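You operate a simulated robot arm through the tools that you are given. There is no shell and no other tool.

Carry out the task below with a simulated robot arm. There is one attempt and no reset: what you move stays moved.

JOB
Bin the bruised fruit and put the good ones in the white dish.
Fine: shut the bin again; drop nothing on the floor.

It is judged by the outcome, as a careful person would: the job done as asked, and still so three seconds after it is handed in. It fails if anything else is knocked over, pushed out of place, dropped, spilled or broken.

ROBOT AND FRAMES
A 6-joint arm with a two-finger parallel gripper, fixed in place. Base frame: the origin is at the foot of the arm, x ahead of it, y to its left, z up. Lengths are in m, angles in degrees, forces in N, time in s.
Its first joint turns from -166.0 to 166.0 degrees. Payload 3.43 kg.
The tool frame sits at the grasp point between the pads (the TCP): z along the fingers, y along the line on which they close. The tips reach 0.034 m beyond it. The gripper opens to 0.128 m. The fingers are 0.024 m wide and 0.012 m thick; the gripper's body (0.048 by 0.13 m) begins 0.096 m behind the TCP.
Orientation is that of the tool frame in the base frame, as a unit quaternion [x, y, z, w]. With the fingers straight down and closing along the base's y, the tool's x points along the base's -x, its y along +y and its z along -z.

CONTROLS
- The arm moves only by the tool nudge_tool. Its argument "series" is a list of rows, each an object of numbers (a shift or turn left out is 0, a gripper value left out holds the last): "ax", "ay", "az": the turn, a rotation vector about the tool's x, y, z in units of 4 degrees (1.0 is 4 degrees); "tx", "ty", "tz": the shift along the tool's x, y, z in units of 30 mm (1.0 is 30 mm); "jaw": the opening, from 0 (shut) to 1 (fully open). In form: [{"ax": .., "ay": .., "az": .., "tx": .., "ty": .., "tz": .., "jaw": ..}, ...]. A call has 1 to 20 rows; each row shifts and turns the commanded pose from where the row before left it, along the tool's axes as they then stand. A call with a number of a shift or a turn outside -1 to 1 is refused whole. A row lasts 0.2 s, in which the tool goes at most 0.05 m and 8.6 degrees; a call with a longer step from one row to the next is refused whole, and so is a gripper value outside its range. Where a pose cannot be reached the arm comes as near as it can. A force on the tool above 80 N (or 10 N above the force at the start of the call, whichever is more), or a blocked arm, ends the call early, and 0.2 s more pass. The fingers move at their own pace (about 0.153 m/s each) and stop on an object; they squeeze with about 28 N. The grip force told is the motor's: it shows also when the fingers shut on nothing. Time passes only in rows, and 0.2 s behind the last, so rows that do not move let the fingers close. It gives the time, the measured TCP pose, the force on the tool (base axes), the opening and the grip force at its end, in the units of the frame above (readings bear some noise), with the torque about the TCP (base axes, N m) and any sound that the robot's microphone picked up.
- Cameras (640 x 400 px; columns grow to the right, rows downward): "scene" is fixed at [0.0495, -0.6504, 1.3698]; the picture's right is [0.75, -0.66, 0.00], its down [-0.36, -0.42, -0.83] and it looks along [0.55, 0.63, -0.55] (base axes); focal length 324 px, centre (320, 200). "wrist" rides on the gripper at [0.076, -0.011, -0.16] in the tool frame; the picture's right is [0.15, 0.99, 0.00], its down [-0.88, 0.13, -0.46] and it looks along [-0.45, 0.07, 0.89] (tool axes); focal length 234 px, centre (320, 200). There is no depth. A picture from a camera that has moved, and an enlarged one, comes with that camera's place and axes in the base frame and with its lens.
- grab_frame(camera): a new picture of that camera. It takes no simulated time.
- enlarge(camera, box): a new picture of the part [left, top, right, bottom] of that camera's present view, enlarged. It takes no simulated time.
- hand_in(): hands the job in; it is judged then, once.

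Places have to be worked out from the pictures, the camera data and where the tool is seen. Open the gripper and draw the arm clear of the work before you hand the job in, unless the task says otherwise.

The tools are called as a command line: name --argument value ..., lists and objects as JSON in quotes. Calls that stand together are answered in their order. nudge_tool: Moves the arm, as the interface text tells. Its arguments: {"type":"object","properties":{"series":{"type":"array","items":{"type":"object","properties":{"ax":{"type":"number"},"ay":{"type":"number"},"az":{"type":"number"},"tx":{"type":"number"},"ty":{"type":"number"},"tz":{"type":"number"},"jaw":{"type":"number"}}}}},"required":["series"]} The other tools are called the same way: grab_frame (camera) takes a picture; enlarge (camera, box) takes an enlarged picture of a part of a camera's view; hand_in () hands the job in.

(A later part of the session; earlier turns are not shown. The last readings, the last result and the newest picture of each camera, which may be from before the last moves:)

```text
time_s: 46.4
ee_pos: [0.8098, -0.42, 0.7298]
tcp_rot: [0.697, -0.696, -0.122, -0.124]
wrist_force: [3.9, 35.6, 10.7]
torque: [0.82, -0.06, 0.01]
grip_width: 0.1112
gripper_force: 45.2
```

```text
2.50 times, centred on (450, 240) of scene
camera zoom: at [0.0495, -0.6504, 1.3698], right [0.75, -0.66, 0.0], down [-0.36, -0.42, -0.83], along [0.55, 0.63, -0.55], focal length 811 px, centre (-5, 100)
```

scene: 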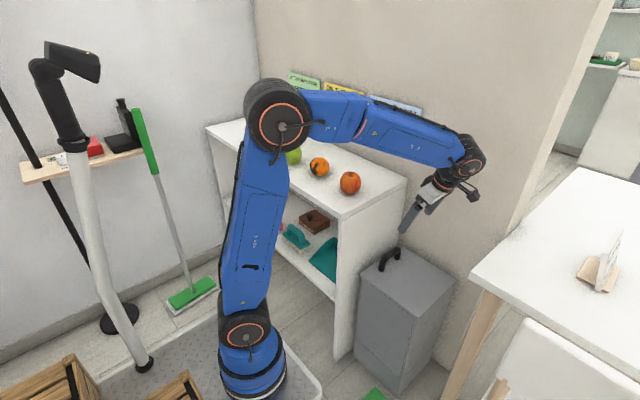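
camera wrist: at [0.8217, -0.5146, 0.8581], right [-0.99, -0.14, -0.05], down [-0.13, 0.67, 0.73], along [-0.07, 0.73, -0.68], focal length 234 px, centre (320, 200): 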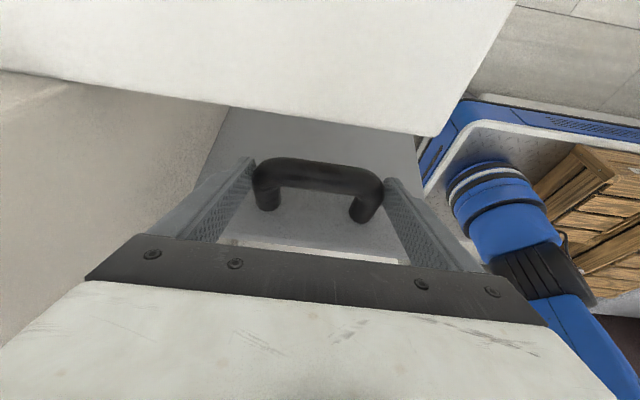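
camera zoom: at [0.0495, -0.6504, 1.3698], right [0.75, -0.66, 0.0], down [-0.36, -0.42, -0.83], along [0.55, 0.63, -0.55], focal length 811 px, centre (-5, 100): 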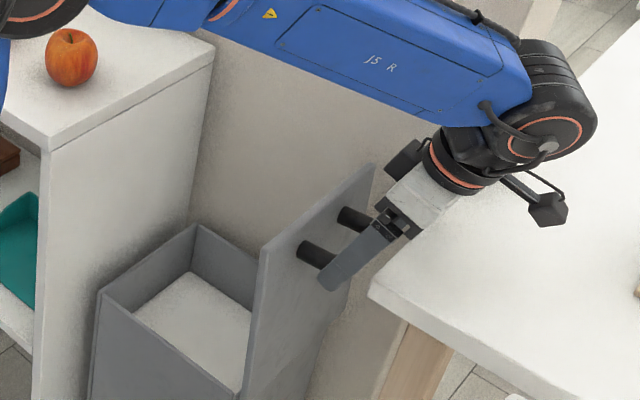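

A +y load of 35 N says the lid has reached its stop or the table edge. I'll back off a few mm to drop that load and then open the jaws gradually to see whether the lid stays.

nudge_tool --series '[{"tx": -0.08}, {"jaw": 0.88}, {"jaw": 0.9}, {"jaw": 0.95}, {"jaw": 1.0}, {}]'

enlarge --camera "scene" --box '[370, 160, 530, 320]'

grab_frame --camera "wrist"

```text
time_s: 47.8
ee_pos: [0.8111, -0.4191, 0.7304]
tcp_rot: [0.697, -0.696, -0.123, -0.124]
wrist_force: [-0.4, -0.6, -0.5]
torque: [0.02, -0.02, 0.0]
grip_width: 0.1279
gripper_force: 0.0
```

```text
2.50 times, centred on (450, 240) of scene
camera zoom: at [0.0495, -0.6504, 1.3698], right [0.75, -0.66, 0.0], down [-0.36, -0.42, -0.83], along [0.55, 0.63, -0.55], focal length 811 px, centre (-5, 100)
```

zoom: 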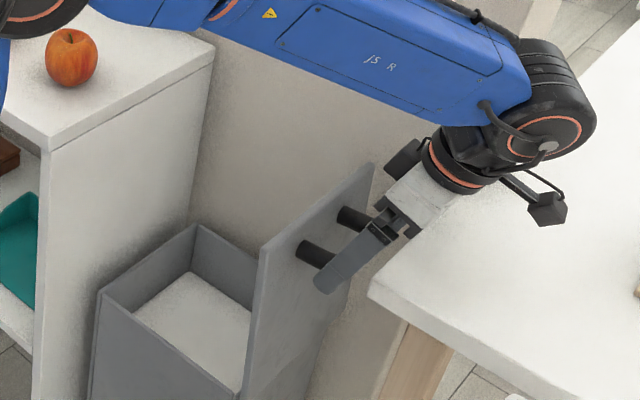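

```text
taken
camera wrist: at [0.8222, -0.5446, 0.853], right [-0.99, -0.14, -0.05], down [-0.13, 0.67, 0.73], along [-0.07, 0.73, -0.68], focal length 234 px, centre (320, 200)
```

wrist: 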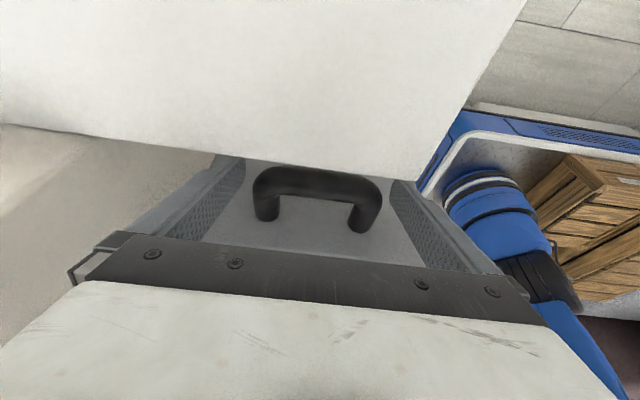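

The lid stays open on its own with no load on the tool. I'll back out along the tool axis, then straighten the tool above.

nudge_tool --series '[{"tz": -0.4}, {"tz": -0.6}, {"tz": -1}, {"tz": -1}, {"tz": -1}, {"tz": -1}, {"tz": -1}, {"ay": 1}, {"ay": 1}, {"ay": 1}, {"ay": 1}, {"ay": 1}]'

grab_frame --camera "scene"

grab_frame --camera "wrist"

```text
time_s: 50.4
ee_pos: [0.8105, -0.4809, 0.8998]
tcp_rot: [0.707, -0.707, 0.001, 0.0]
wrist_force: [0.8, 0.1, 0.2]
torque: [0.04, 0.0, 0.02]
grip_width: 0.1281
gripper_force: 0.2
```

```text
taken
```

scene: 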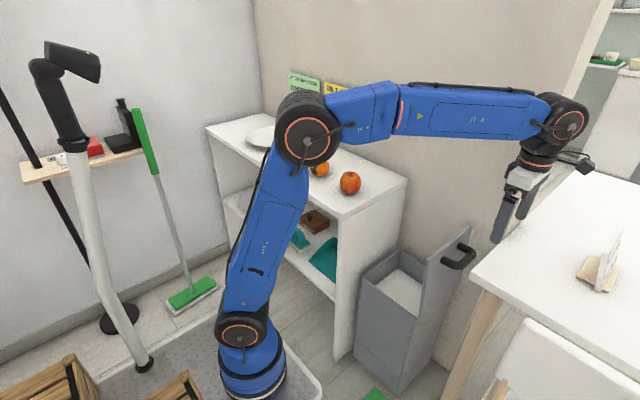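

```text
taken
camera wrist: at [0.8225, -0.5566, 1.0576], right [-0.99, -0.15, 0.0], down [-0.13, 0.88, 0.46], along [-0.07, 0.45, -0.89], focal length 234 px, centre (320, 200)
```

wrist: 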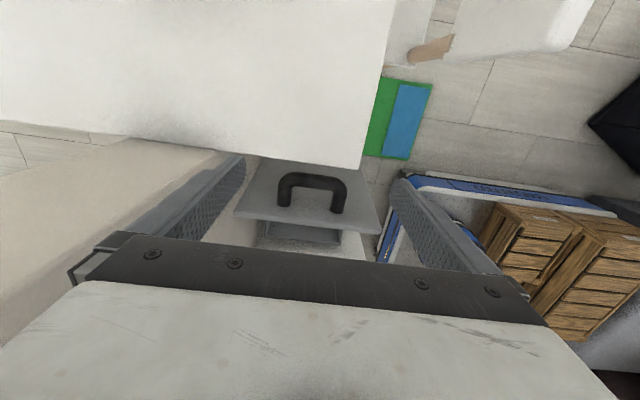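

enlarge --camera "scene" --box '[345, 215, 485, 325]'

```text
3.64 times, centred on (415, 270) of scene
camera zoom: at [0.0495, -0.6504, 1.3698], right [0.75, -0.66, 0.0], down [-0.36, -0.42, -0.83], along [0.55, 0.63, -0.55], focal length 1180 px, centre (-26, -54)
```

zoom: 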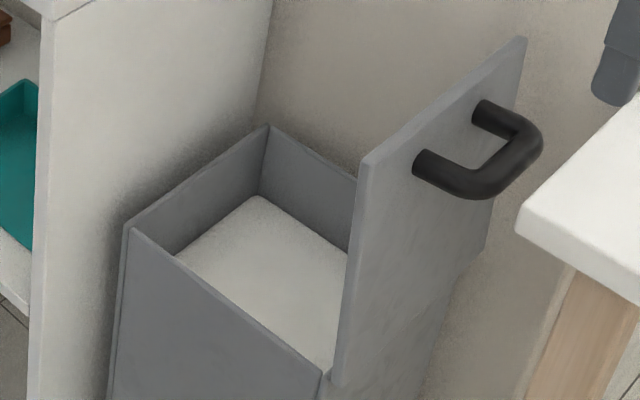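

The bin is open and its floor is about 10 cm below the rim, enough for the orange. Now I'll raise the tool and go over to the orange, keeping the fingers closing along x so the neighbouring fruits are not touched.

nudge_tool --series '[{"tx": -1, "tz": -0.8, "ty": 0.2}, {"tx": -1, "tz": -0.8, "ty": 0.2}, {"tx": -1, "tz": -0.8, "ty": 0.2}, {"tx": -1, "tz": -0.8, "ty": 0.2}, {"tx": -1, "ty": 0.2}, {"tx": -1, "ty": 0.2}, {"tx": -1, "ty": 0.2}, {"tx": -1, "ty": 0.2}, {"tx": -1, "ty": 0.2}, {"tx": -1, "ty": 0.2}, {"tx": -1, "ty": 0.2}, {"tx": -1, "ty": 0.2}, {"tx": -1, "ty": 0.2}, {"tx": -1, "ty": 0.2}, {"tx": -1, "ty": 0.2}, {"tx": -1, "ty": 0.2}, {"tx": -1, "ty": 0.2}, {"tx": -1, "ty": 0.2}]'

grab_frame --camera "scene"

grab_frame --camera "wrist"

```text
time_s: 54.2
ee_pos: [0.7013, 0.059, 0.9963]
tcp_rot: [0.707, -0.707, -0.001, -0.001]
wrist_force: [-0.1, -0.8, -0.3]
torque: [0.03, 0.01, 0.0]
grip_width: 0.1283
gripper_force: 0.1
```

```text
taken
```

scene: 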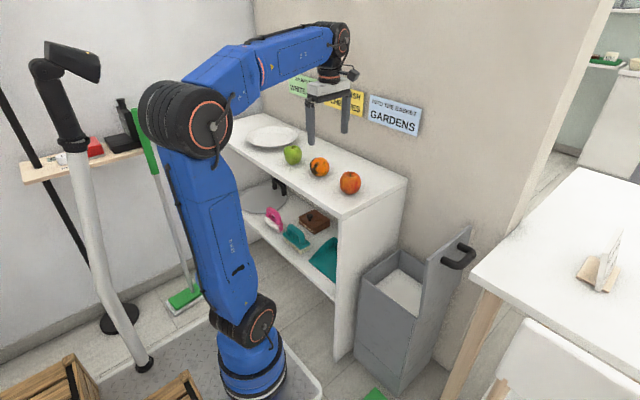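

```text
taken
camera wrist: at [0.7131, -0.0172, 1.1557], right [-0.99, -0.15, 0.0], down [-0.13, 0.88, 0.46], along [-0.07, 0.45, -0.89], focal length 234 px, centre (320, 200)
```

wrist: 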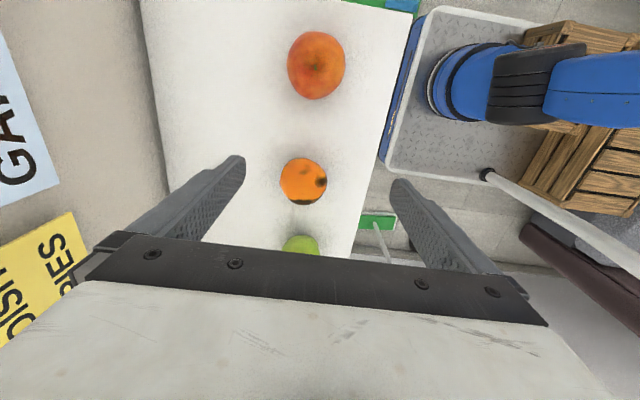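

The orange triangulates to about (0.717, 0.115, 0.840), radius ≈35 mm, shelf top ≈0.805. I'll centre over it and check before descending.

nudge_tool --series '[{"tx": -0.94, "ty": -0.26}, {"tx": -0.93, "ty": -0.26}, {"tz": 0.8}, {"tz": 0.8}, {}]'

grab_frame --camera "wrist"

enlarge --camera "scene" --box '[260, 90, 400, 215]'

```text
time_s: 55.4
ee_pos: [0.7185, 0.1145, 0.9471]
tcp_rot: [-0.707, 0.708, 0.001, 0.002]
wrist_force: [-0.3, 0.8, 0.0]
torque: [0.0, 0.01, -0.04]
grip_width: 0.1278
gripper_force: 0.1
```

```text
taken
camera wrist: at [0.73, 0.0393, 1.1062], right [-0.99, -0.15, 0.0], down [-0.13, 0.88, 0.46], along [-0.07, 0.45, -0.89], focal length 234 px, centre (320, 200)
```

wrist: 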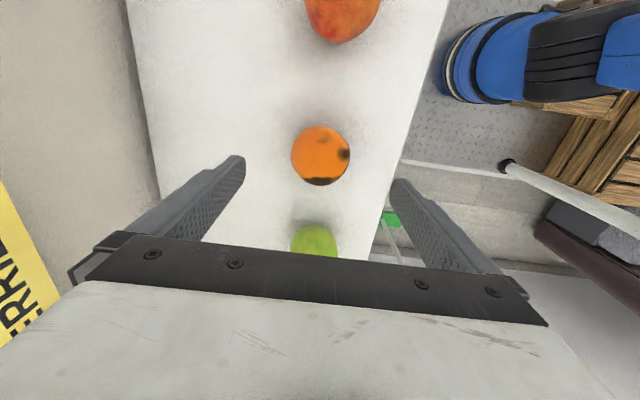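

```text
3.20 times, centred on (330, 152) of scene
camera zoom: at [0.0495, -0.6504, 1.3698], right [0.75, -0.66, 0.0], down [-0.36, -0.42, -0.83], along [0.55, 0.63, -0.55], focal length 1038 px, centre (288, 352)
```

zoom: 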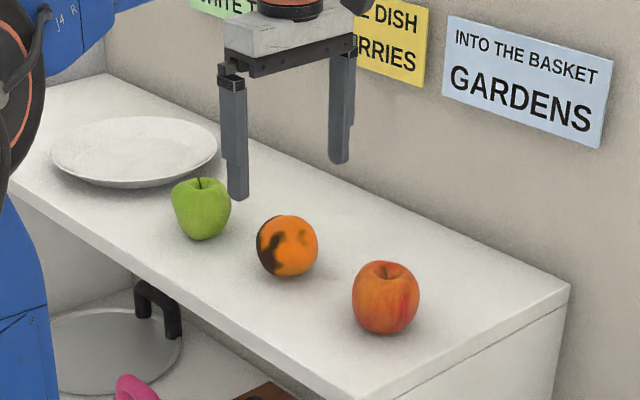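

Centred within a couple of mm: orange at (0.718, 0.117), TCP at (0.7185, 0.1145). Descending to z≈0.849 so the tips stay about 1 cm off the shelf, then closing.

nudge_tool --series '[{"tz": 1, "tx": -0.07}, {"tz": 1}, {"tz": 0.7}, {"tz": 0.5}, {}]'

grab_frame --camera "wrist"

enlarge --camera "scene" --box '[260, 90, 400, 215]'

```text
time_s: 56.6
ee_pos: [0.7178, 0.1168, 0.8505]
tcp_rot: [0.708, -0.706, 0.0, 0.0]
wrist_force: [-0.2, -0.2, -0.6]
torque: [-0.01, 0.01, 0.03]
grip_width: 0.1278
gripper_force: 0.0
```

```text
taken
camera wrist: at [0.7296, 0.0418, 1.0099], right [-0.99, -0.15, 0.0], down [-0.13, 0.88, 0.46], along [-0.07, 0.45, -0.89], focal length 234 px, centre (320, 200)
```

wrist: 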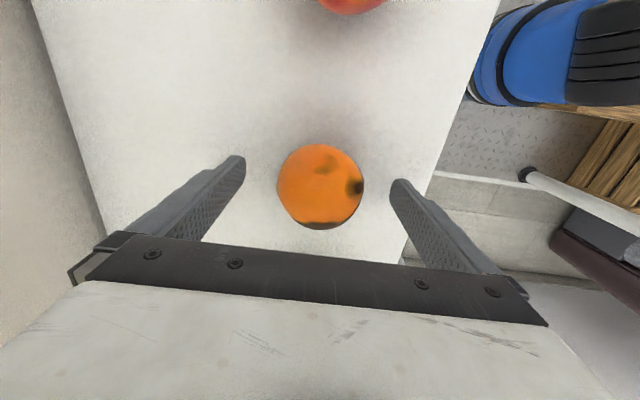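

```text
3.20 times, centred on (330, 152) of scene
camera zoom: at [0.0495, -0.6504, 1.3698], right [0.75, -0.66, 0.0], down [-0.36, -0.42, -0.83], along [0.55, 0.63, -0.55], focal length 1038 px, centre (288, 352)
```

zoom: 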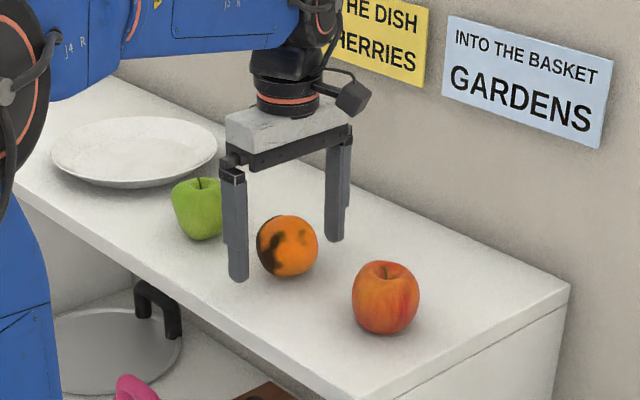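

The orange sits squarely between the fingers. Closing gently now.

nudge_tool --series '[{"jaw": 0.65}, {"jaw": 0.55}, {"jaw": 0.45}, {"jaw": 0.4}, {}]'

```text
time_s: 57.8
ee_pos: [0.7183, 0.1183, 0.8513]
tcp_rot: [0.707, -0.707, 0.0, 0.0]
wrist_force: [-0.5, -0.9, -0.1]
torque: [-0.01, -0.01, -0.04]
grip_width: 0.0688
gripper_force: 28.2
```

Firm grip at 0.0688 m. Lifting straight up first and checking the hold.

nudge_tool --series '[{"tz": -0.5}, {"tz": -0.8}, {"tz": -1}, {"tz": -1}, {"tz": -1}, {"tz": -0.7}]'

enlarge --camera "scene" --box '[250, 40, 410, 215]'

grab_frame --camera "wrist"

```text
time_s: 59.2
ee_pos: [0.718, 0.1178, 1.0014]
tcp_rot: [-0.707, 0.707, 0.001, 0.001]
wrist_force: [-0.4, 1.1, -1.3]
torque: [-0.05, -0.01, -0.03]
grip_width: 0.0689
gripper_force: 28.4
```

```text
2.29 times, centred on (330, 128) of scene
camera zoom: at [0.0495, -0.6504, 1.3698], right [0.75, -0.66, 0.0], down [-0.36, -0.42, -0.83], along [0.55, 0.63, -0.55], focal length 742 px, centre (297, 366)
```

zoom: 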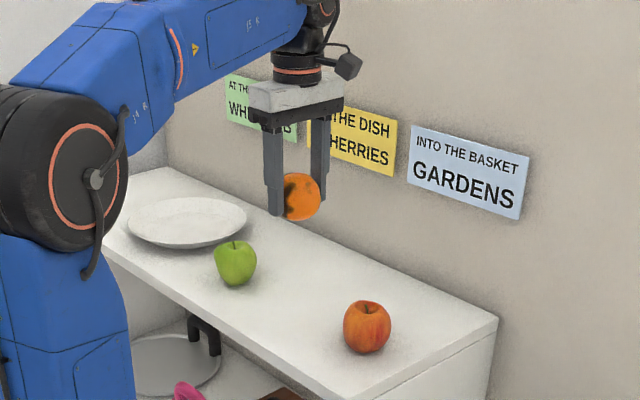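

```text
taken
camera wrist: at [0.7297, 0.0416, 1.16], right [-0.99, -0.15, 0.0], down [-0.13, 0.88, 0.46], along [-0.07, 0.45, -0.89], focal length 234 px, centre (320, 200)
```

wrist: 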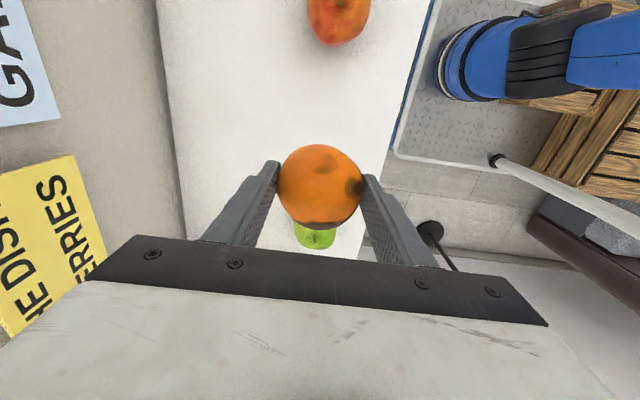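

The orange is held securely. I'll carry it high over to above the bin's centre at about (0.813, -0.24).

nudge_tool --series '[{"tx": 0.6, "ty": -0.15}, {"tx": 0.95, "ty": -0.26}, {"tx": 0.95, "ty": -0.26}, {"tx": 0.95, "ty": -0.26}, {"tx": 0.95, "ty": -0.26}, {"tx": 0.95, "ty": -0.26}, {"tx": 0.95, "ty": -0.26}, {"tx": 0.95, "ty": -0.26}, {"tx": 0.95, "ty": -0.26}, {"tx": 0.95, "ty": -0.26}, {"tx": 0.95, "ty": -0.26}, {"tx": 0.95, "ty": -0.26}, {"tx": 0.9, "ty": -0.16}, {}]'

grab_frame --camera "scene"

grab_frame --camera "wrist"

```text
time_s: 62.2
ee_pos: [0.8148, -0.2416, 1.0036]
tcp_rot: [-0.707, 0.707, 0.0, 0.0]
wrist_force: [-0.5, 0.3, -1.4]
torque: [0.02, 0.01, -0.01]
grip_width: 0.0684
gripper_force: 27.9
```

```text
taken
```

scene: 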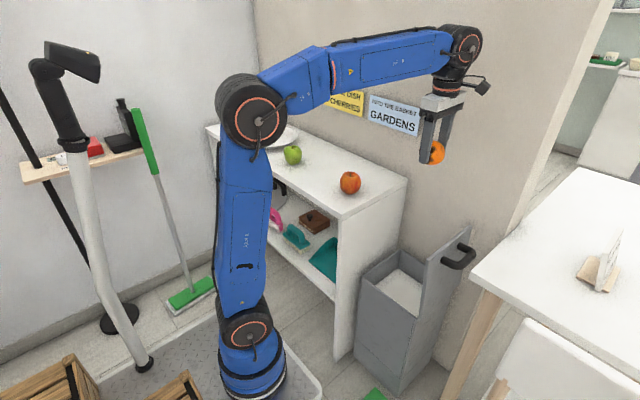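

```text
taken
camera wrist: at [0.8248, -0.317, 1.1621], right [-0.99, -0.15, 0.0], down [-0.13, 0.88, 0.46], along [-0.07, 0.45, -0.89], focal length 234 px, centre (320, 200)
```

wrist: 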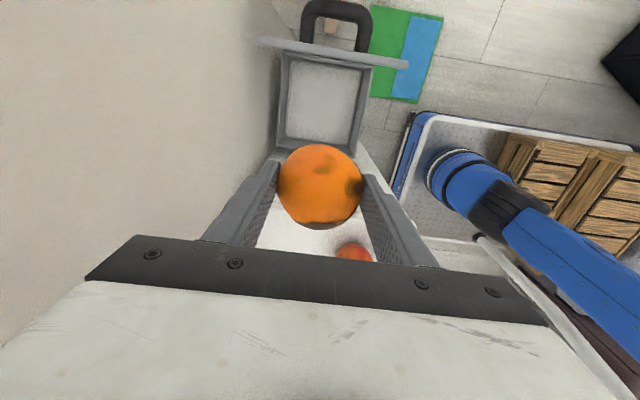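

I'm above the bin. The camera bracket would come close to the upright lid with this heading, so I'll yaw the tool back +90° (camera toward the robot) before lowering.

nudge_tool --series '[{"az": 1}, {"az": 1}, {"az": 1}, {"az": 1}, {"az": 1}, {"az": 1}, {"az": 1}, {"az": 1}, {"az": 1}, {"az": 1}, {"az": 1}, {"az": 1}, {"az": 1}, {"az": 1}, {"az": 1}, {"az": 1}, {"az": 1}, {"az": 1}, {"az": 1}, {"az": 1}]'

nudge_tool --series '[{"az": 1}, {"az": 1}, {"az": 0.5}, {"tz": 1}, {"tz": 1}, {"tz": 1}, {"tz": 1}, {"tz": 1}, {"tz": 1}, {"tz": 1}, {"tz": 1}, {"tz": 1}, {"tz": 1}, {}]'

grab_frame --camera "scene"

grab_frame --camera "wrist"

```text
time_s: 66.4
ee_pos: [0.8129, -0.2402, 0.9994]
tcp_rot: [-0.087, 0.996, 0.001, 0.001]
wrist_force: [-0.5, -0.2, -2.3]
torque: [0.02, 0.01, 0.0]
grip_width: 0.0687
gripper_force: 27.7
```

```text
time_s: 69.4
ee_pos: [0.8131, -0.2404, 0.7011]
tcp_rot: [0.0, 1.0, 0.001, 0.001]
wrist_force: [0.3, 0.3, -2.0]
torque: [-0.01, 0.0, -0.01]
grip_width: 0.0689
gripper_force: 27.8
```

```text
taken
```

scene: 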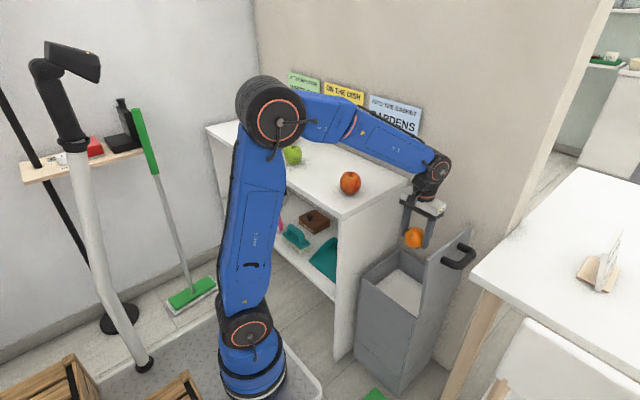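

```text
taken
camera wrist: at [0.7385, -0.2514, 0.8597], right [-0.15, 0.99, 0.0], down [0.88, 0.13, 0.46], along [0.45, 0.07, -0.89], focal length 234 px, centre (320, 200)
```

wrist: 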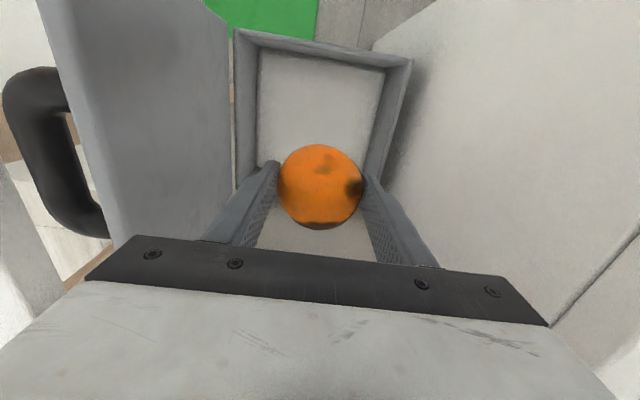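

Clearances to lid and shelf panel look good. Lowering the last 0.18 m into the bin mouth.

nudge_tool --series '[{"tz": 0.8}, {"tz": 0.8}, {"tz": 0.8}, {"tz": 0.8}, {"tz": 0.8}, {"tz": 0.8}, {"tz": 0.8}, {}]'

grab_frame --camera "wrist"

grab_frame --camera "scene"

```text
time_s: 71.2
ee_pos: [0.8142, -0.2402, 0.5313]
tcp_rot: [0.0, 1.0, 0.001, 0.001]
wrist_force: [0.8, 0.4, -1.5]
torque: [0.0, 0.0, 0.05]
grip_width: 0.0688
gripper_force: 28.5
```

```text
taken
camera wrist: at [0.7385, -0.2527, 0.6915], right [-0.15, 0.99, 0.0], down [0.88, 0.13, 0.46], along [0.45, 0.07, -0.89], focal length 234 px, centre (320, 200)
```

wrist: 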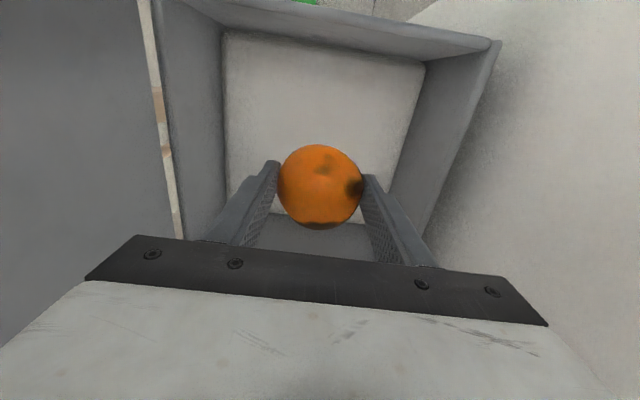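

```text
taken
```

scene: 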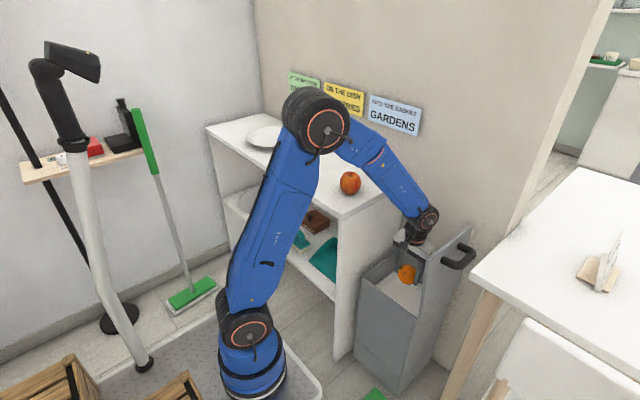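

The orange is inside the bin mouth with no contact. I'll lower 35 mm more, then open part-way to let it down.

nudge_tool --series '[{"tz": 0.4}, {"tz": 0.4}, {"tz": 0.4}, {}]'

enlarge --camera "scene" --box '[320, 130, 480, 310]'

```text
time_s: 72.2
ee_pos: [0.8137, -0.2397, 0.4967]
tcp_rot: [0.0, 1.0, 0.001, 0.001]
wrist_force: [-0.1, -0.5, -1.2]
torque: [-0.01, 0.0, 0.03]
grip_width: 0.0689
gripper_force: 27.4
```

```text
2.22 times, centred on (400, 220) of scene
camera zoom: at [0.0495, -0.6504, 1.3698], right [0.75, -0.66, 0.0], down [-0.36, -0.42, -0.83], along [0.55, 0.63, -0.55], focal length 721 px, centre (142, 156)
```

zoom: 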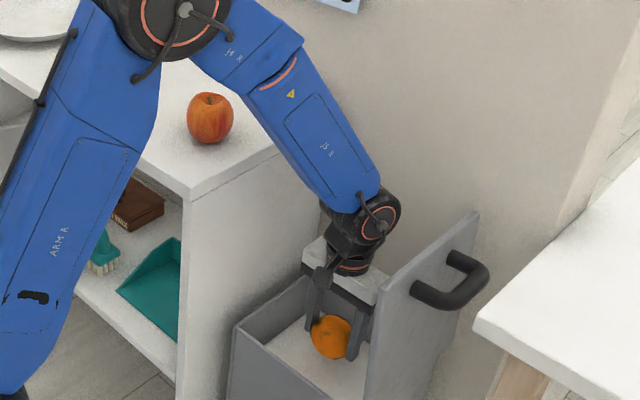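

All clear. Opening the jaws to release the orange onto the bin floor.

nudge_tool --series '[{"jaw": 0.62}, {"jaw": 0.8}, {}, {}]'

grab_frame --camera "wrist"

enlarge --camera "scene" --box '[320, 130, 480, 310]'

```text
time_s: 73.2
ee_pos: [0.8131, -0.2407, 0.4966]
tcp_rot: [0.0, 1.0, 0.002, 0.002]
wrist_force: [-0.6, -0.5, 0.4]
torque: [0.0, 0.0, 0.01]
grip_width: 0.1023
gripper_force: 0.1
```

```text
taken
camera wrist: at [0.738, -0.2513, 0.6556], right [-0.15, 0.99, 0.0], down [0.88, 0.13, 0.46], along [0.45, 0.07, -0.89], focal length 234 px, centre (320, 200)
```

wrist: 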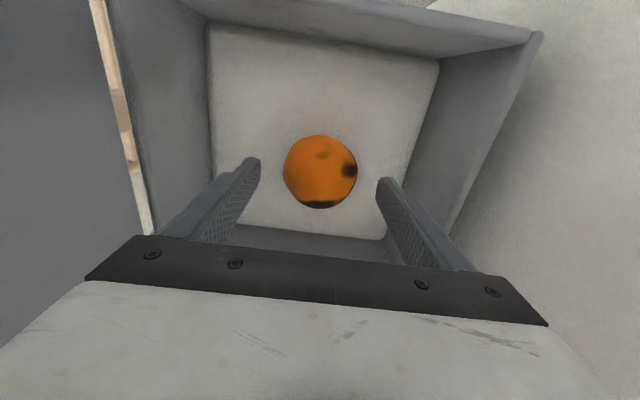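

```text
2.22 times, centred on (400, 220) of scene
camera zoom: at [0.0495, -0.6504, 1.3698], right [0.75, -0.66, 0.0], down [-0.36, -0.42, -0.83], along [0.55, 0.63, -0.55], focal length 721 px, centre (142, 156)
```

zoom: 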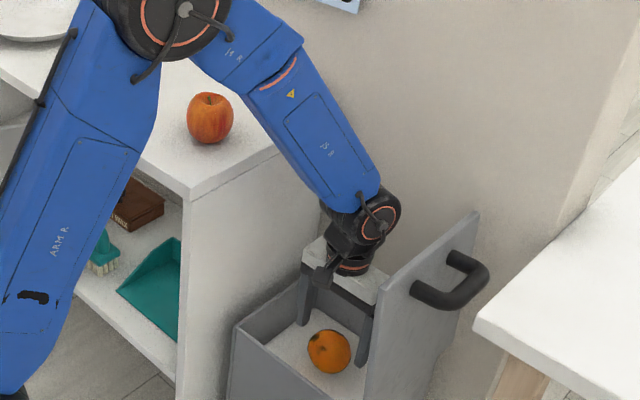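

The orange is resting in the bin. I'll withdraw straight up, then turn the tool back to the -90° heading for the apples.

nudge_tool --series '[{"tz": -0.5}, {"tz": -1}, {"tz": -1}, {"tz": -1}, {"tz": -1}, {"tz": -1}, {"tz": -1}, {"tz": -1}, {"tz": -1}, {"tz": -1}, {"tz": -1}, {"tz": -1}, {"tz": -1}, {"tz": -1}, {"tz": -1}, {"tz": -1}, {"tz": -1}, {"tz": -1, "jaw": 1.0}]'

nudge_tool --series '[{"az": -1}, {"az": -1}, {"az": -1}, {"az": -1}, {"az": -1}, {"az": -1}, {"az": -1}, {"az": -1}, {"az": -1}, {"az": -1}, {"az": -1}, {"az": -1}, {"az": -1}, {"az": -1}, {"az": -1}, {"az": -1}, {"az": -1}, {"az": -1}, {"az": -1}, {"az": -1}]'

nudge_tool --series '[{"az": -1}, {"az": -1}, {"az": -0.5}, {"tx": -1, "ty": 0.55}, {"tx": -1, "ty": 0.55}, {"tx": -1, "ty": 0.55}, {"tx": -1, "ty": 0.55}, {"tx": -1, "ty": 0.55}, {"tx": -0.6, "ty": 0.4}, {}]'

grab_frame --camera "wrist"

grab_frame --camera "scene"

```text
time_s: 77.0
ee_pos: [0.8141, -0.2425, 1.0209]
tcp_rot: [0.0, 1.0, 0.001, 0.001]
wrist_force: [-0.3, -0.2, 0.3]
torque: [-0.01, -0.01, 0.02]
grip_width: 0.1281
gripper_force: 0.1
```

```text
time_s: 81.2
ee_pos: [0.8123, -0.2401, 1.0217]
tcp_rot: [-0.644, 0.765, 0.001, 0.001]
wrist_force: [0.1, -1.0, -0.4]
torque: [0.0, 0.03, 0.04]
grip_width: 0.128
gripper_force: 0.1
```

```text
time_s: 83.4
ee_pos: [0.7182, -0.0731, 1.0232]
tcp_rot: [0.708, -0.706, 0.001, -0.001]
wrist_force: [-0.3, 0.3, 0.0]
torque: [-0.02, 0.01, 0.02]
grip_width: 0.1279
gripper_force: 0.0
```

```text
taken
camera wrist: at [0.7296, -0.1491, 1.1817], right [-0.99, -0.15, 0.0], down [-0.13, 0.88, 0.46], along [-0.07, 0.45, -0.89], focal length 234 px, centre (320, 200)
```

wrist: 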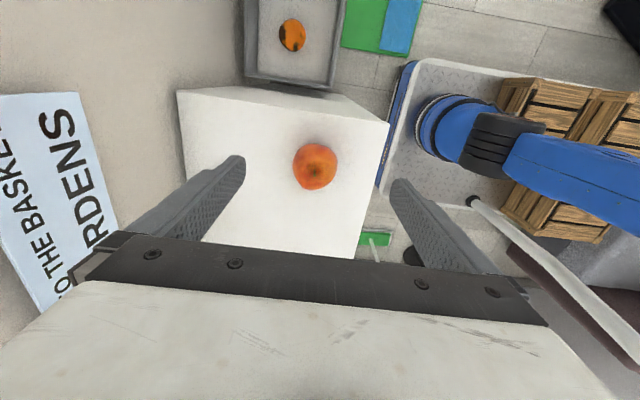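

```text
taken
```

scene: 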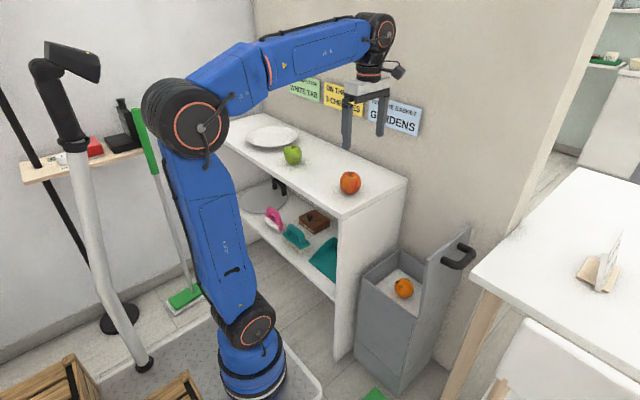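

The red apple triangulates to (0.719, -0.033, 0.840), with the orange visible safely in the bin. I'll centre over it and go down part-way for a check.

nudge_tool --series '[{"tx": -0.7}, {"tx": -0.63, "ty": -0.03}, {"tz": 1}, {"tz": 1}, {"tz": 0.8}, {}]'

grab_frame --camera "wrist"

```text
time_s: 84.8
ee_pos: [0.7207, -0.0321, 0.9376]
tcp_rot: [-0.707, 0.707, 0.0, 0.001]
wrist_force: [-0.3, 0.1, 0.0]
torque: [0.0, -0.01, 0.0]
grip_width: 0.1281
gripper_force: 0.0
```

```text
taken
camera wrist: at [0.7315, -0.1082, 1.0967], right [-0.99, -0.15, 0.0], down [-0.13, 0.88, 0.46], along [-0.07, 0.45, -0.89], focal length 234 px, centre (320, 200)
```

wrist: 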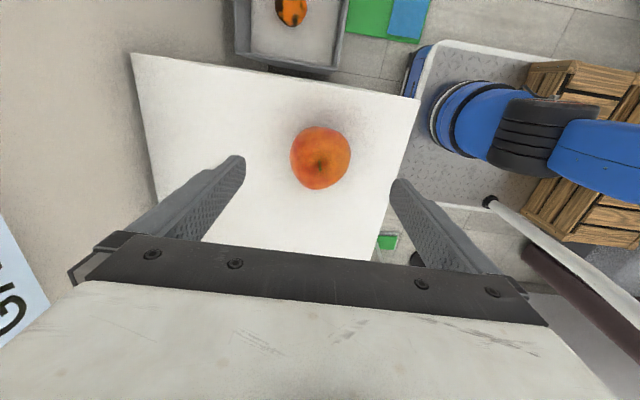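

Aligned: apple at (0.7195, -0.033). Descending to z≈0.85 and closing.

nudge_tool --series '[{"tz": 1, "ty": 0.03}, {"tz": 0.9}, {"tz": 0.6}, {"tz": 0.4}, {}, {"jaw": 0.7}, {"jaw": 0.6}, {"jaw": 0.5}, {"jaw": 0.4}, {}]'

grab_frame --camera "wrist"

enlarge --camera "scene" --box '[280, 100, 420, 225]'

```text
time_s: 87.0
ee_pos: [0.7192, -0.0333, 0.851]
tcp_rot: [-0.707, 0.707, 0.001, 0.001]
wrist_force: [-0.7, -0.3, -0.6]
torque: [-0.01, -0.02, -0.03]
grip_width: 0.0684
gripper_force: 27.8
```

```text
taken
camera wrist: at [0.7306, -0.1091, 1.0092], right [-0.99, -0.15, 0.0], down [-0.13, 0.88, 0.46], along [-0.07, 0.45, -0.89], focal length 234 px, centre (320, 200)
```

wrist: 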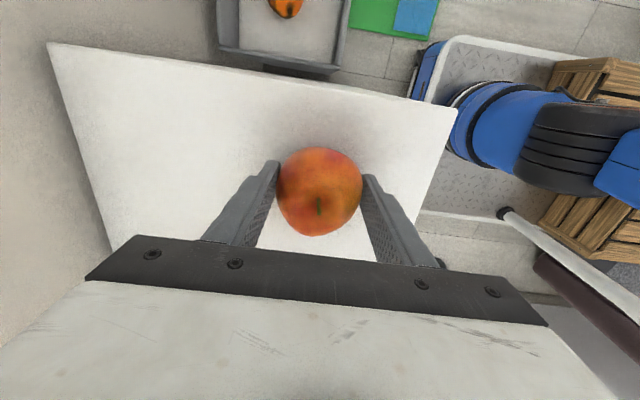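

```text
3.20 times, centred on (350, 162) of scene
camera zoom: at [0.0495, -0.6504, 1.3698], right [0.75, -0.66, 0.0], down [-0.36, -0.42, -0.83], along [0.55, 0.63, -0.55], focal length 1038 px, centre (224, 320)
```

zoom: 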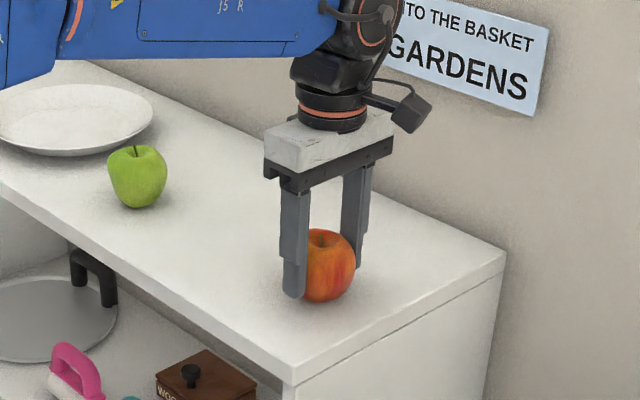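

Held at 0.0684 m. I'll lift it and rotate it in front of the scene camera to check its hidden sides for bruises.

nudge_tool --series '[{"tz": -0.5}, {"tz": -0.8}, {"tz": -1}, {"tz": -1}, {"tz": -1}, {"tz": -1}, {"tz": -1}, {"az": 1}, {"az": 1}, {"az": 1}, {"az": 1}, {"az": 1}, {"az": 1}, {"az": 1}, {"az": 1}, {"az": 1}, {"az": 1}, {"az": 1}, {"az": 1}, {"az": 1}]'

enlarge --camera "scene" --box '[300, 60, 420, 160]'

nudge_tool --series '[{"az": 1}, {"az": 1}, {"az": 1}, {"az": 1}, {"az": 1}, {"az": 1}, {"az": 1}, {"az": 1}, {"az": 1}, {"az": 1}, {"az": 1}, {"az": 1}, {"az": 1}, {"az": 1}, {"az": 1}, {"az": 1}]'

enlarge --camera "scene" --box '[300, 60, 420, 160]'

nudge_tool --series '[{"az": 1}, {"az": 1}, {"az": 1}, {"az": 1}, {"az": 1}, {"az": 1}, {"az": 1}, {"az": 1}, {"az": 1}, {"az": 1}, {"az": 1}, {"az": 1}, {"az": 1}, {"az": 1}, {"az": 1}, {"az": 1}]'

enlarge --camera "scene" --box '[300, 60, 420, 160]'

```text
time_s: 91.2
ee_pos: [0.7181, -0.0322, 1.0394]
tcp_rot: [-0.325, 0.946, 0.0, 0.0]
wrist_force: [0.4, 0.2, -0.5]
torque: [-0.02, 0.01, -0.02]
grip_width: 0.0686
gripper_force: 28.0
```

```text
4.00 times, centred on (360, 110) of scene
camera zoom: at [0.0495, -0.6504, 1.3698], right [0.75, -0.66, 0.0], down [-0.36, -0.42, -0.83], along [0.55, 0.63, -0.55], focal length 1298 px, centre (160, 560)
```

zoom: 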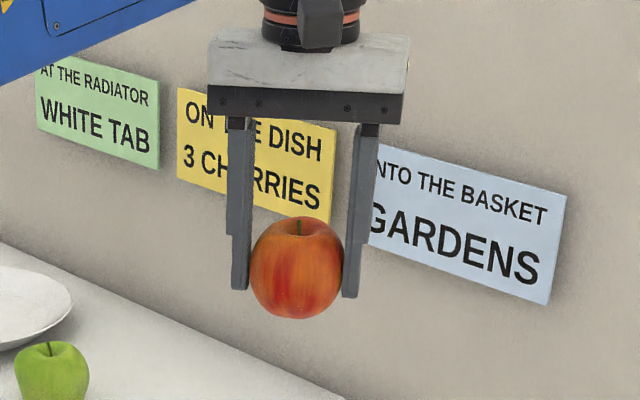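

```text
time_s: 94.6
ee_pos: [0.7178, -0.0338, 1.0404]
tcp_rot: [0.224, 0.975, 0.0, 0.002]
wrist_force: [0.4, 1.0, -2.0]
torque: [0.01, -0.01, 0.0]
grip_width: 0.0684
gripper_force: 28.2
```

```text
4.00 times, centred on (360, 110) of scene
camera zoom: at [0.0495, -0.6504, 1.3698], right [0.75, -0.66, 0.0], down [-0.36, -0.42, -0.83], along [0.55, 0.63, -0.55], focal length 1298 px, centre (160, 560)
```

zoom: 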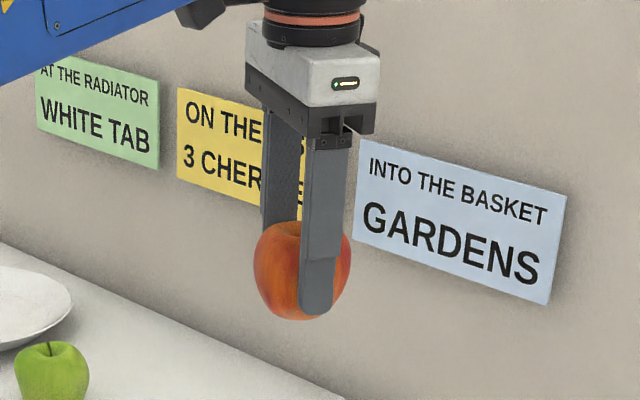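

```text
time_s: 98.0
ee_pos: [0.7192, -0.0333, 1.0417]
tcp_rot: [0.707, 0.707, 0.0, 0.0]
wrist_force: [0.0, -0.6, -1.4]
torque: [-0.02, -0.04, -0.03]
grip_width: 0.0686
gripper_force: 27.6
```

```text
4.00 times, centred on (360, 110) of scene
camera zoom: at [0.0495, -0.6504, 1.3698], right [0.75, -0.66, 0.0], down [-0.36, -0.42, -0.83], along [0.55, 0.63, -0.55], focal length 1298 px, centre (160, 560)
```

zoom: 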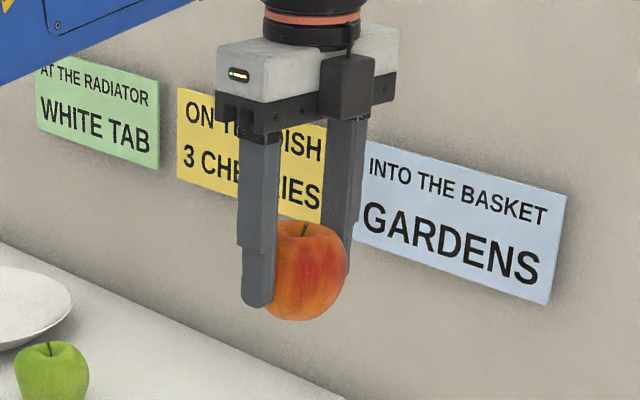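

No marks so far. One more turn to see the opposite face squarely between the fingers.

nudge_tool --series '[{"az": 1}, {"az": 1}, {"az": 1}, {"az": 1}, {"az": 1}, {"az": 1}, {"az": 1}, {"az": 1}, {"az": 1}, {"az": 1}, {"az": 1}, {"az": 1}, {"az": 1}]'

enlarge --camera "scene" --box '[300, 60, 420, 160]'

grab_frame --camera "wrist"

```text
time_s: 100.8
ee_pos: [0.7195, -0.0341, 1.0402]
tcp_rot: [0.945, 0.326, 0.001, 0.0]
wrist_force: [-0.8, -0.5, -1.9]
torque: [0.03, -0.01, -0.01]
grip_width: 0.0683
gripper_force: 27.8
```

```text
4.00 times, centred on (360, 110) of scene
camera zoom: at [0.0495, -0.6504, 1.3698], right [0.75, -0.66, 0.0], down [-0.36, -0.42, -0.83], along [0.55, 0.63, -0.55], focal length 1298 px, centre (160, 560)
```

zoom: 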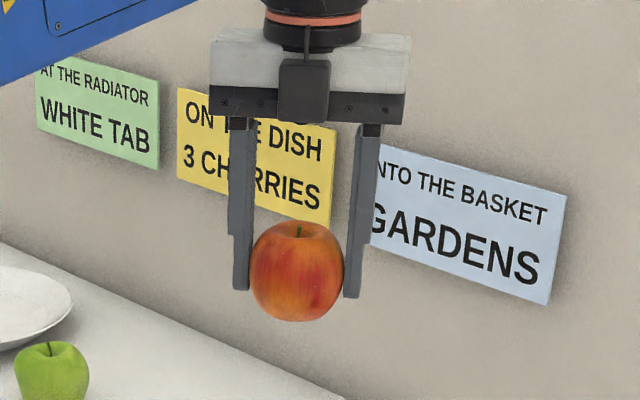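

```text
taken
camera wrist: at [0.7719, 0.0218, 1.1991], right [0.72, -0.69, 0.0], down [-0.61, -0.65, 0.45], along [-0.31, -0.33, -0.89], focal length 234 px, centre (320, 200)
```

wrist: 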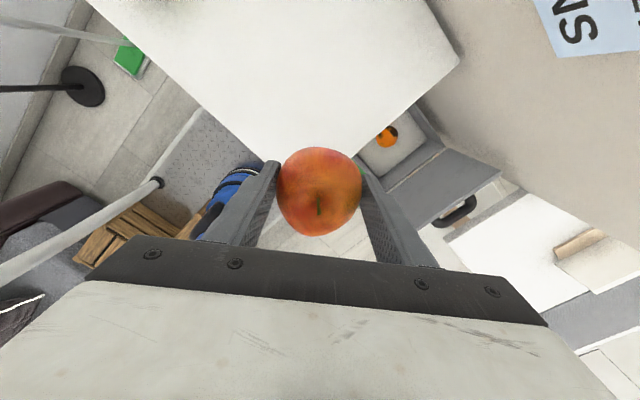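

The red apple is sound all round. I'll turn the tool back to the -90° heading while raised, then go toward the dish.

nudge_tool --series '[{"az": -1}, {"az": -1}, {"az": -1}, {"az": -1}, {"az": -1}, {"az": -1}, {"az": -1}, {"az": -1}, {"az": -1}, {"az": -1}, {"az": -1}, {"az": -1}, {"az": -1}, {"az": -1}, {"az": -1}, {"az": -1}, {"az": -1}, {"az": -1}, {"az": -1}, {"az": -1}]'

nudge_tool --series '[{"az": -1}, {"az": -1}, {"az": -1}, {"az": -1}, {"az": -1}, {"az": -1}, {"az": -1}, {"az": -1}, {"az": -1}, {"az": -1}, {"az": -1}, {"az": -1}, {"az": -1}, {"az": -1}, {"az": -1}, {"az": -1}, {"az": -1}, {"az": -1}, {"az": -1}, {"az": -1}]'

nudge_tool --series '[{"az": -1}, {"az": -1}, {"az": -1}, {"az": -1}, {"az": -1}, {"az": -1}, {"az": -1}, {"az": -1}, {"az": -1}, {"az": -1}, {"az": -1}, {"az": -1}, {"az": -1}, {"az": -1}, {"az": -1}, {"az": -1}, {"az": -1}, {"az": -1}]'

```text
time_s: 105.0
ee_pos: [0.7178, -0.0334, 1.0395]
tcp_rot: [0.514, 0.858, 0.002, 0.0]
wrist_force: [-0.3, 0.0, -1.6]
torque: [-0.01, 0.0, -0.05]
grip_width: 0.0685
gripper_force: 27.9
```

```text
time_s: 109.2
ee_pos: [0.7183, -0.0336, 1.0396]
tcp_rot: [-0.157, 0.988, 0.0, 0.0]
wrist_force: [0.3, -0.4, -1.1]
torque: [0.02, 0.04, 0.03]
grip_width: 0.0683
gripper_force: 28.0
```

```text
time_s: 113.0
ee_pos: [0.7178, -0.0336, 1.0394]
tcp_rot: [0.708, -0.706, 0.0, -0.001]
wrist_force: [-0.2, 0.3, -0.8]
torque: [-0.01, 0.0, 0.03]
grip_width: 0.0679
gripper_force: 27.8
```

Now moving across over the shelf toward the dish, staying high.

nudge_tool --series '[{"tx": -0.6}, {"tx": -1}, {"tx": -1}, {"tx": -1}, {"tx": -1}, {"tx": -1}, {"tx": -1}, {"tx": -1}, {"tx": -1}, {"tx": -1}, {"tx": -1}, {"tx": -1}, {"tx": -1}, {}]'

grab_frame --camera "wrist"

grab_frame --camera "scene"

```text
time_s: 116.0
ee_pos: [0.7175, 0.3462, 1.0405]
tcp_rot: [-0.707, 0.708, -0.001, 0.0]
wrist_force: [-0.2, 0.2, -1.7]
torque: [-0.02, 0.01, 0.01]
grip_width: 0.0683
gripper_force: 28.1
```

```text
taken
camera wrist: at [0.7293, 0.27, 1.1987], right [-0.99, -0.15, 0.0], down [-0.13, 0.88, 0.46], along [-0.07, 0.45, -0.89], focal length 234 px, centre (320, 200)
```

wrist: 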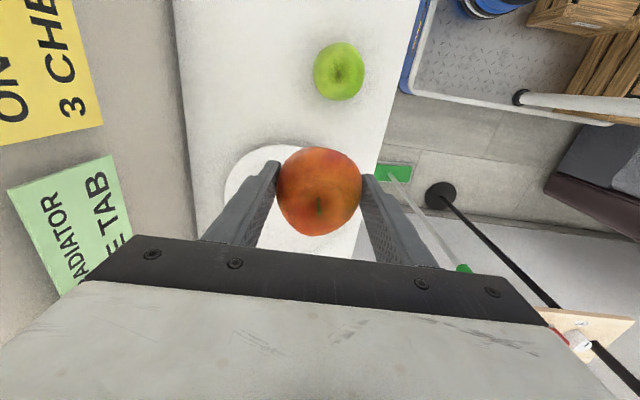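

```text
taken
```

scene: 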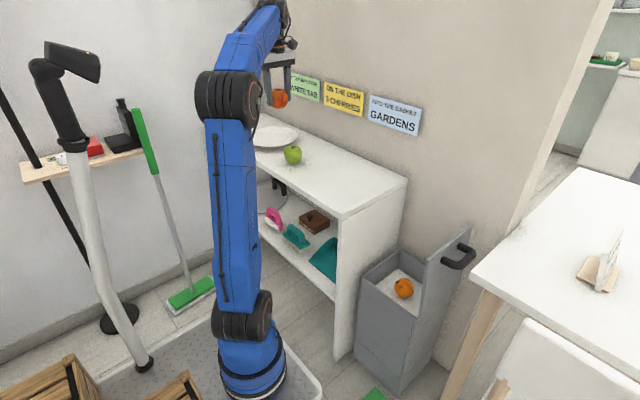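

From the pictures the dish centre is about (0.76, 0.485) with radius ≈0.11 and rim z≈0.828. I'll put the red apple slightly to the far side of its centre, at about (0.76, 0.525), leaving room for the green one.

nudge_tool --series '[{"tx": -0.9, "ty": -0.24}, {"tx": -1, "ty": -0.24}, {"tx": -1, "ty": -0.24}, {"tx": -1, "ty": -0.24}, {"tx": -1, "ty": -0.24}, {"tx": -1, "ty": -0.22}, {"tz": 0.8}, {"tz": 0.8}, {"tz": 0.8}, {"tz": 0.8}, {}]'

grab_frame --camera "wrist"

enlarge --camera "scene" --box '[210, 40, 350, 190]'

```text
time_s: 118.4
ee_pos: [0.7608, 0.5213, 0.9438]
tcp_rot: [0.707, -0.707, -0.001, -0.001]
wrist_force: [0.8, -0.1, -0.9]
torque: [-0.04, -0.01, 0.0]
grip_width: 0.0684
gripper_force: 28.0
```

```text
taken
camera wrist: at [0.7726, 0.446, 1.1027], right [-0.99, -0.15, 0.0], down [-0.13, 0.88, 0.46], along [-0.07, 0.45, -0.89], focal length 234 px, centre (320, 200)
```

wrist: 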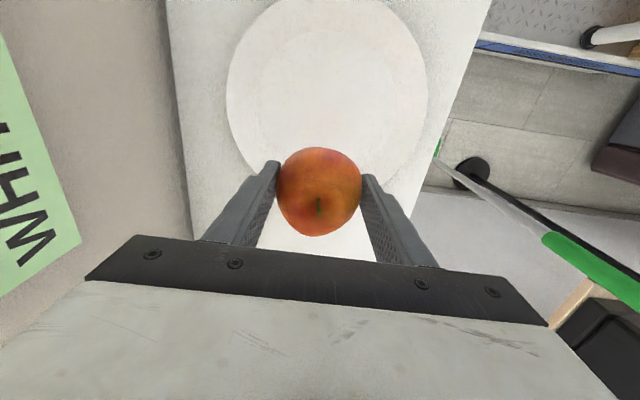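

```text
2.67 times, centred on (280, 115) of scene
camera zoom: at [0.0495, -0.6504, 1.3698], right [0.75, -0.66, 0.0], down [-0.36, -0.42, -0.83], along [0.55, 0.63, -0.55], focal length 865 px, centre (427, 427)
```

zoom: 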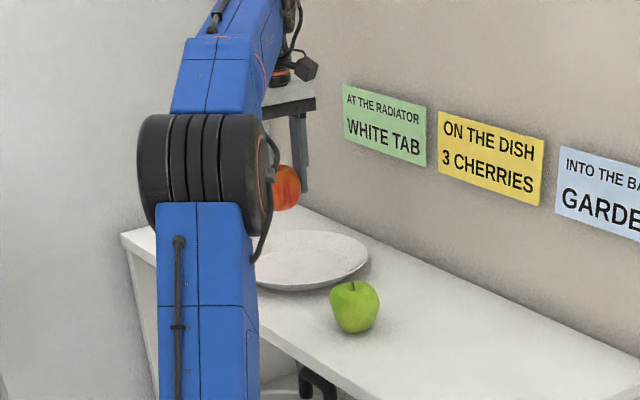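

The dish centre works out at about (0.762, 0.482), so the apple hangs about 4 cm beyond the centre, inside the rim. Lowering to just above the dish surface, then in small steps to feel contact.

nudge_tool --series '[{"tz": 0.8}, {"tz": 0.7}, {"tz": 0.5}, {"tz": 0.4}, {}]'

enlarge --camera "scene" --box '[230, 80, 350, 180]'

grab_frame --camera "wrist"

```text
time_s: 119.6
ee_pos: [0.7608, 0.522, 0.8737]
tcp_rot: [-0.707, 0.707, 0.0, 0.001]
wrist_force: [-1.1, 0.5, -1.4]
torque: [0.02, 0.03, 0.02]
grip_width: 0.0679
gripper_force: 27.8
```

```text
4.00 times, centred on (290, 130) of scene
camera zoom: at [0.0495, -0.6504, 1.3698], right [0.75, -0.66, 0.0], down [-0.36, -0.42, -0.83], along [0.55, 0.63, -0.55], focal length 1298 px, centre (440, 480)
```

zoom: 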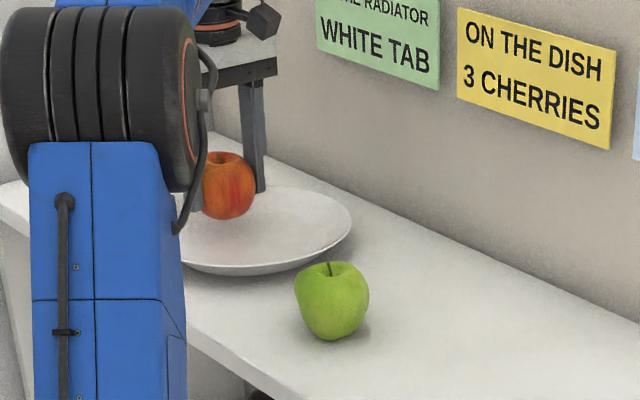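

```text
taken
camera wrist: at [0.772, 0.4473, 1.0313], right [-0.99, -0.15, 0.0], down [-0.13, 0.88, 0.46], along [-0.07, 0.45, -0.89], focal length 234 px, centre (320, 200)
```

wrist: 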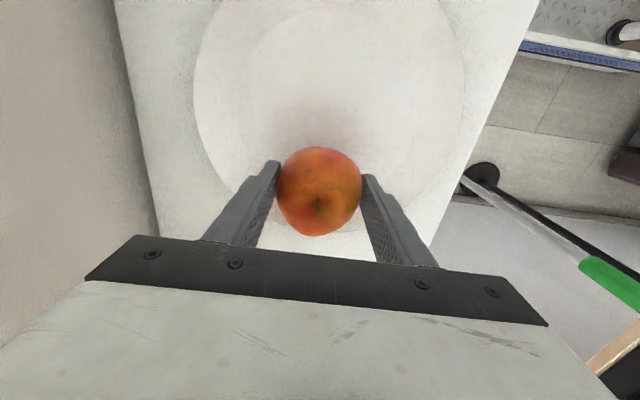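

The apple hovers about 1 cm above the dish. Lowering in 3 mm steps and watching the vertical force.

nudge_tool --series '[{"tz": 0.1}, {"tz": 0.1}, {"tz": 0.1}, {}]'

```text
time_s: 120.6
ee_pos: [0.7618, 0.5221, 0.8633]
tcp_rot: [0.708, -0.707, -0.001, -0.001]
wrist_force: [-0.1, 0.2, -1.7]
torque: [0.01, -0.01, 0.05]
grip_width: 0.0681
gripper_force: 28.1
```

nudge_tool --series '[{"tz": 0.08}, {"tz": 0.05}, {}]'

enlarge --camera "scene" --box '[250, 100, 330, 160]'

```text
time_s: 121.4
ee_pos: [0.7603, 0.5214, 0.8595]
tcp_rot: [0.707, -0.707, 0.0, -0.001]
wrist_force: [0.8, -0.3, -1.4]
torque: [0.01, 0.0, 0.03]
grip_width: 0.0683
gripper_force: 28.3
```

```text
6.67 times, centred on (290, 130) of scene
camera zoom: at [0.0495, -0.6504, 1.3698], right [0.75, -0.66, 0.0], down [-0.36, -0.42, -0.83], along [0.55, 0.63, -0.55], focal length 2163 px, centre (520, 667)
```

zoom: 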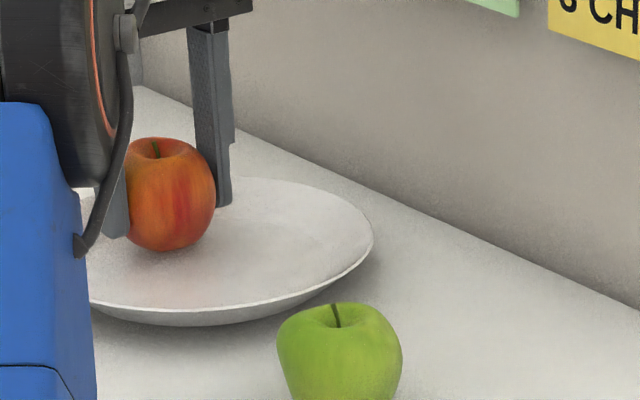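

Force is still just the apple's weight, so no contact yet. Two more small steps.

nudge_tool --series '[{"tz": 0.06}, {"tz": 0.06}, {}]'

```text
time_s: 122.2
ee_pos: [0.7606, 0.5223, 0.8573]
tcp_rot: [0.707, -0.707, 0.0, -0.001]
wrist_force: [0.1, 0.2, -1.3]
torque: [0.0, -0.03, 0.01]
grip_width: 0.068
gripper_force: 27.5
```

Still no contact; another 3 mm in two small steps.

nudge_tool --series '[{"tz": 0.05}, {"tz": 0.05}, {}]'

```text
time_s: 123.0
ee_pos: [0.7604, 0.522, 0.8547]
tcp_rot: [0.707, -0.707, 0.0, -0.002]
wrist_force: [0.6, 1.3, 23.1]
torque: [0.13, 0.07, -0.02]
grip_width: 0.0676
gripper_force: 28.2
```

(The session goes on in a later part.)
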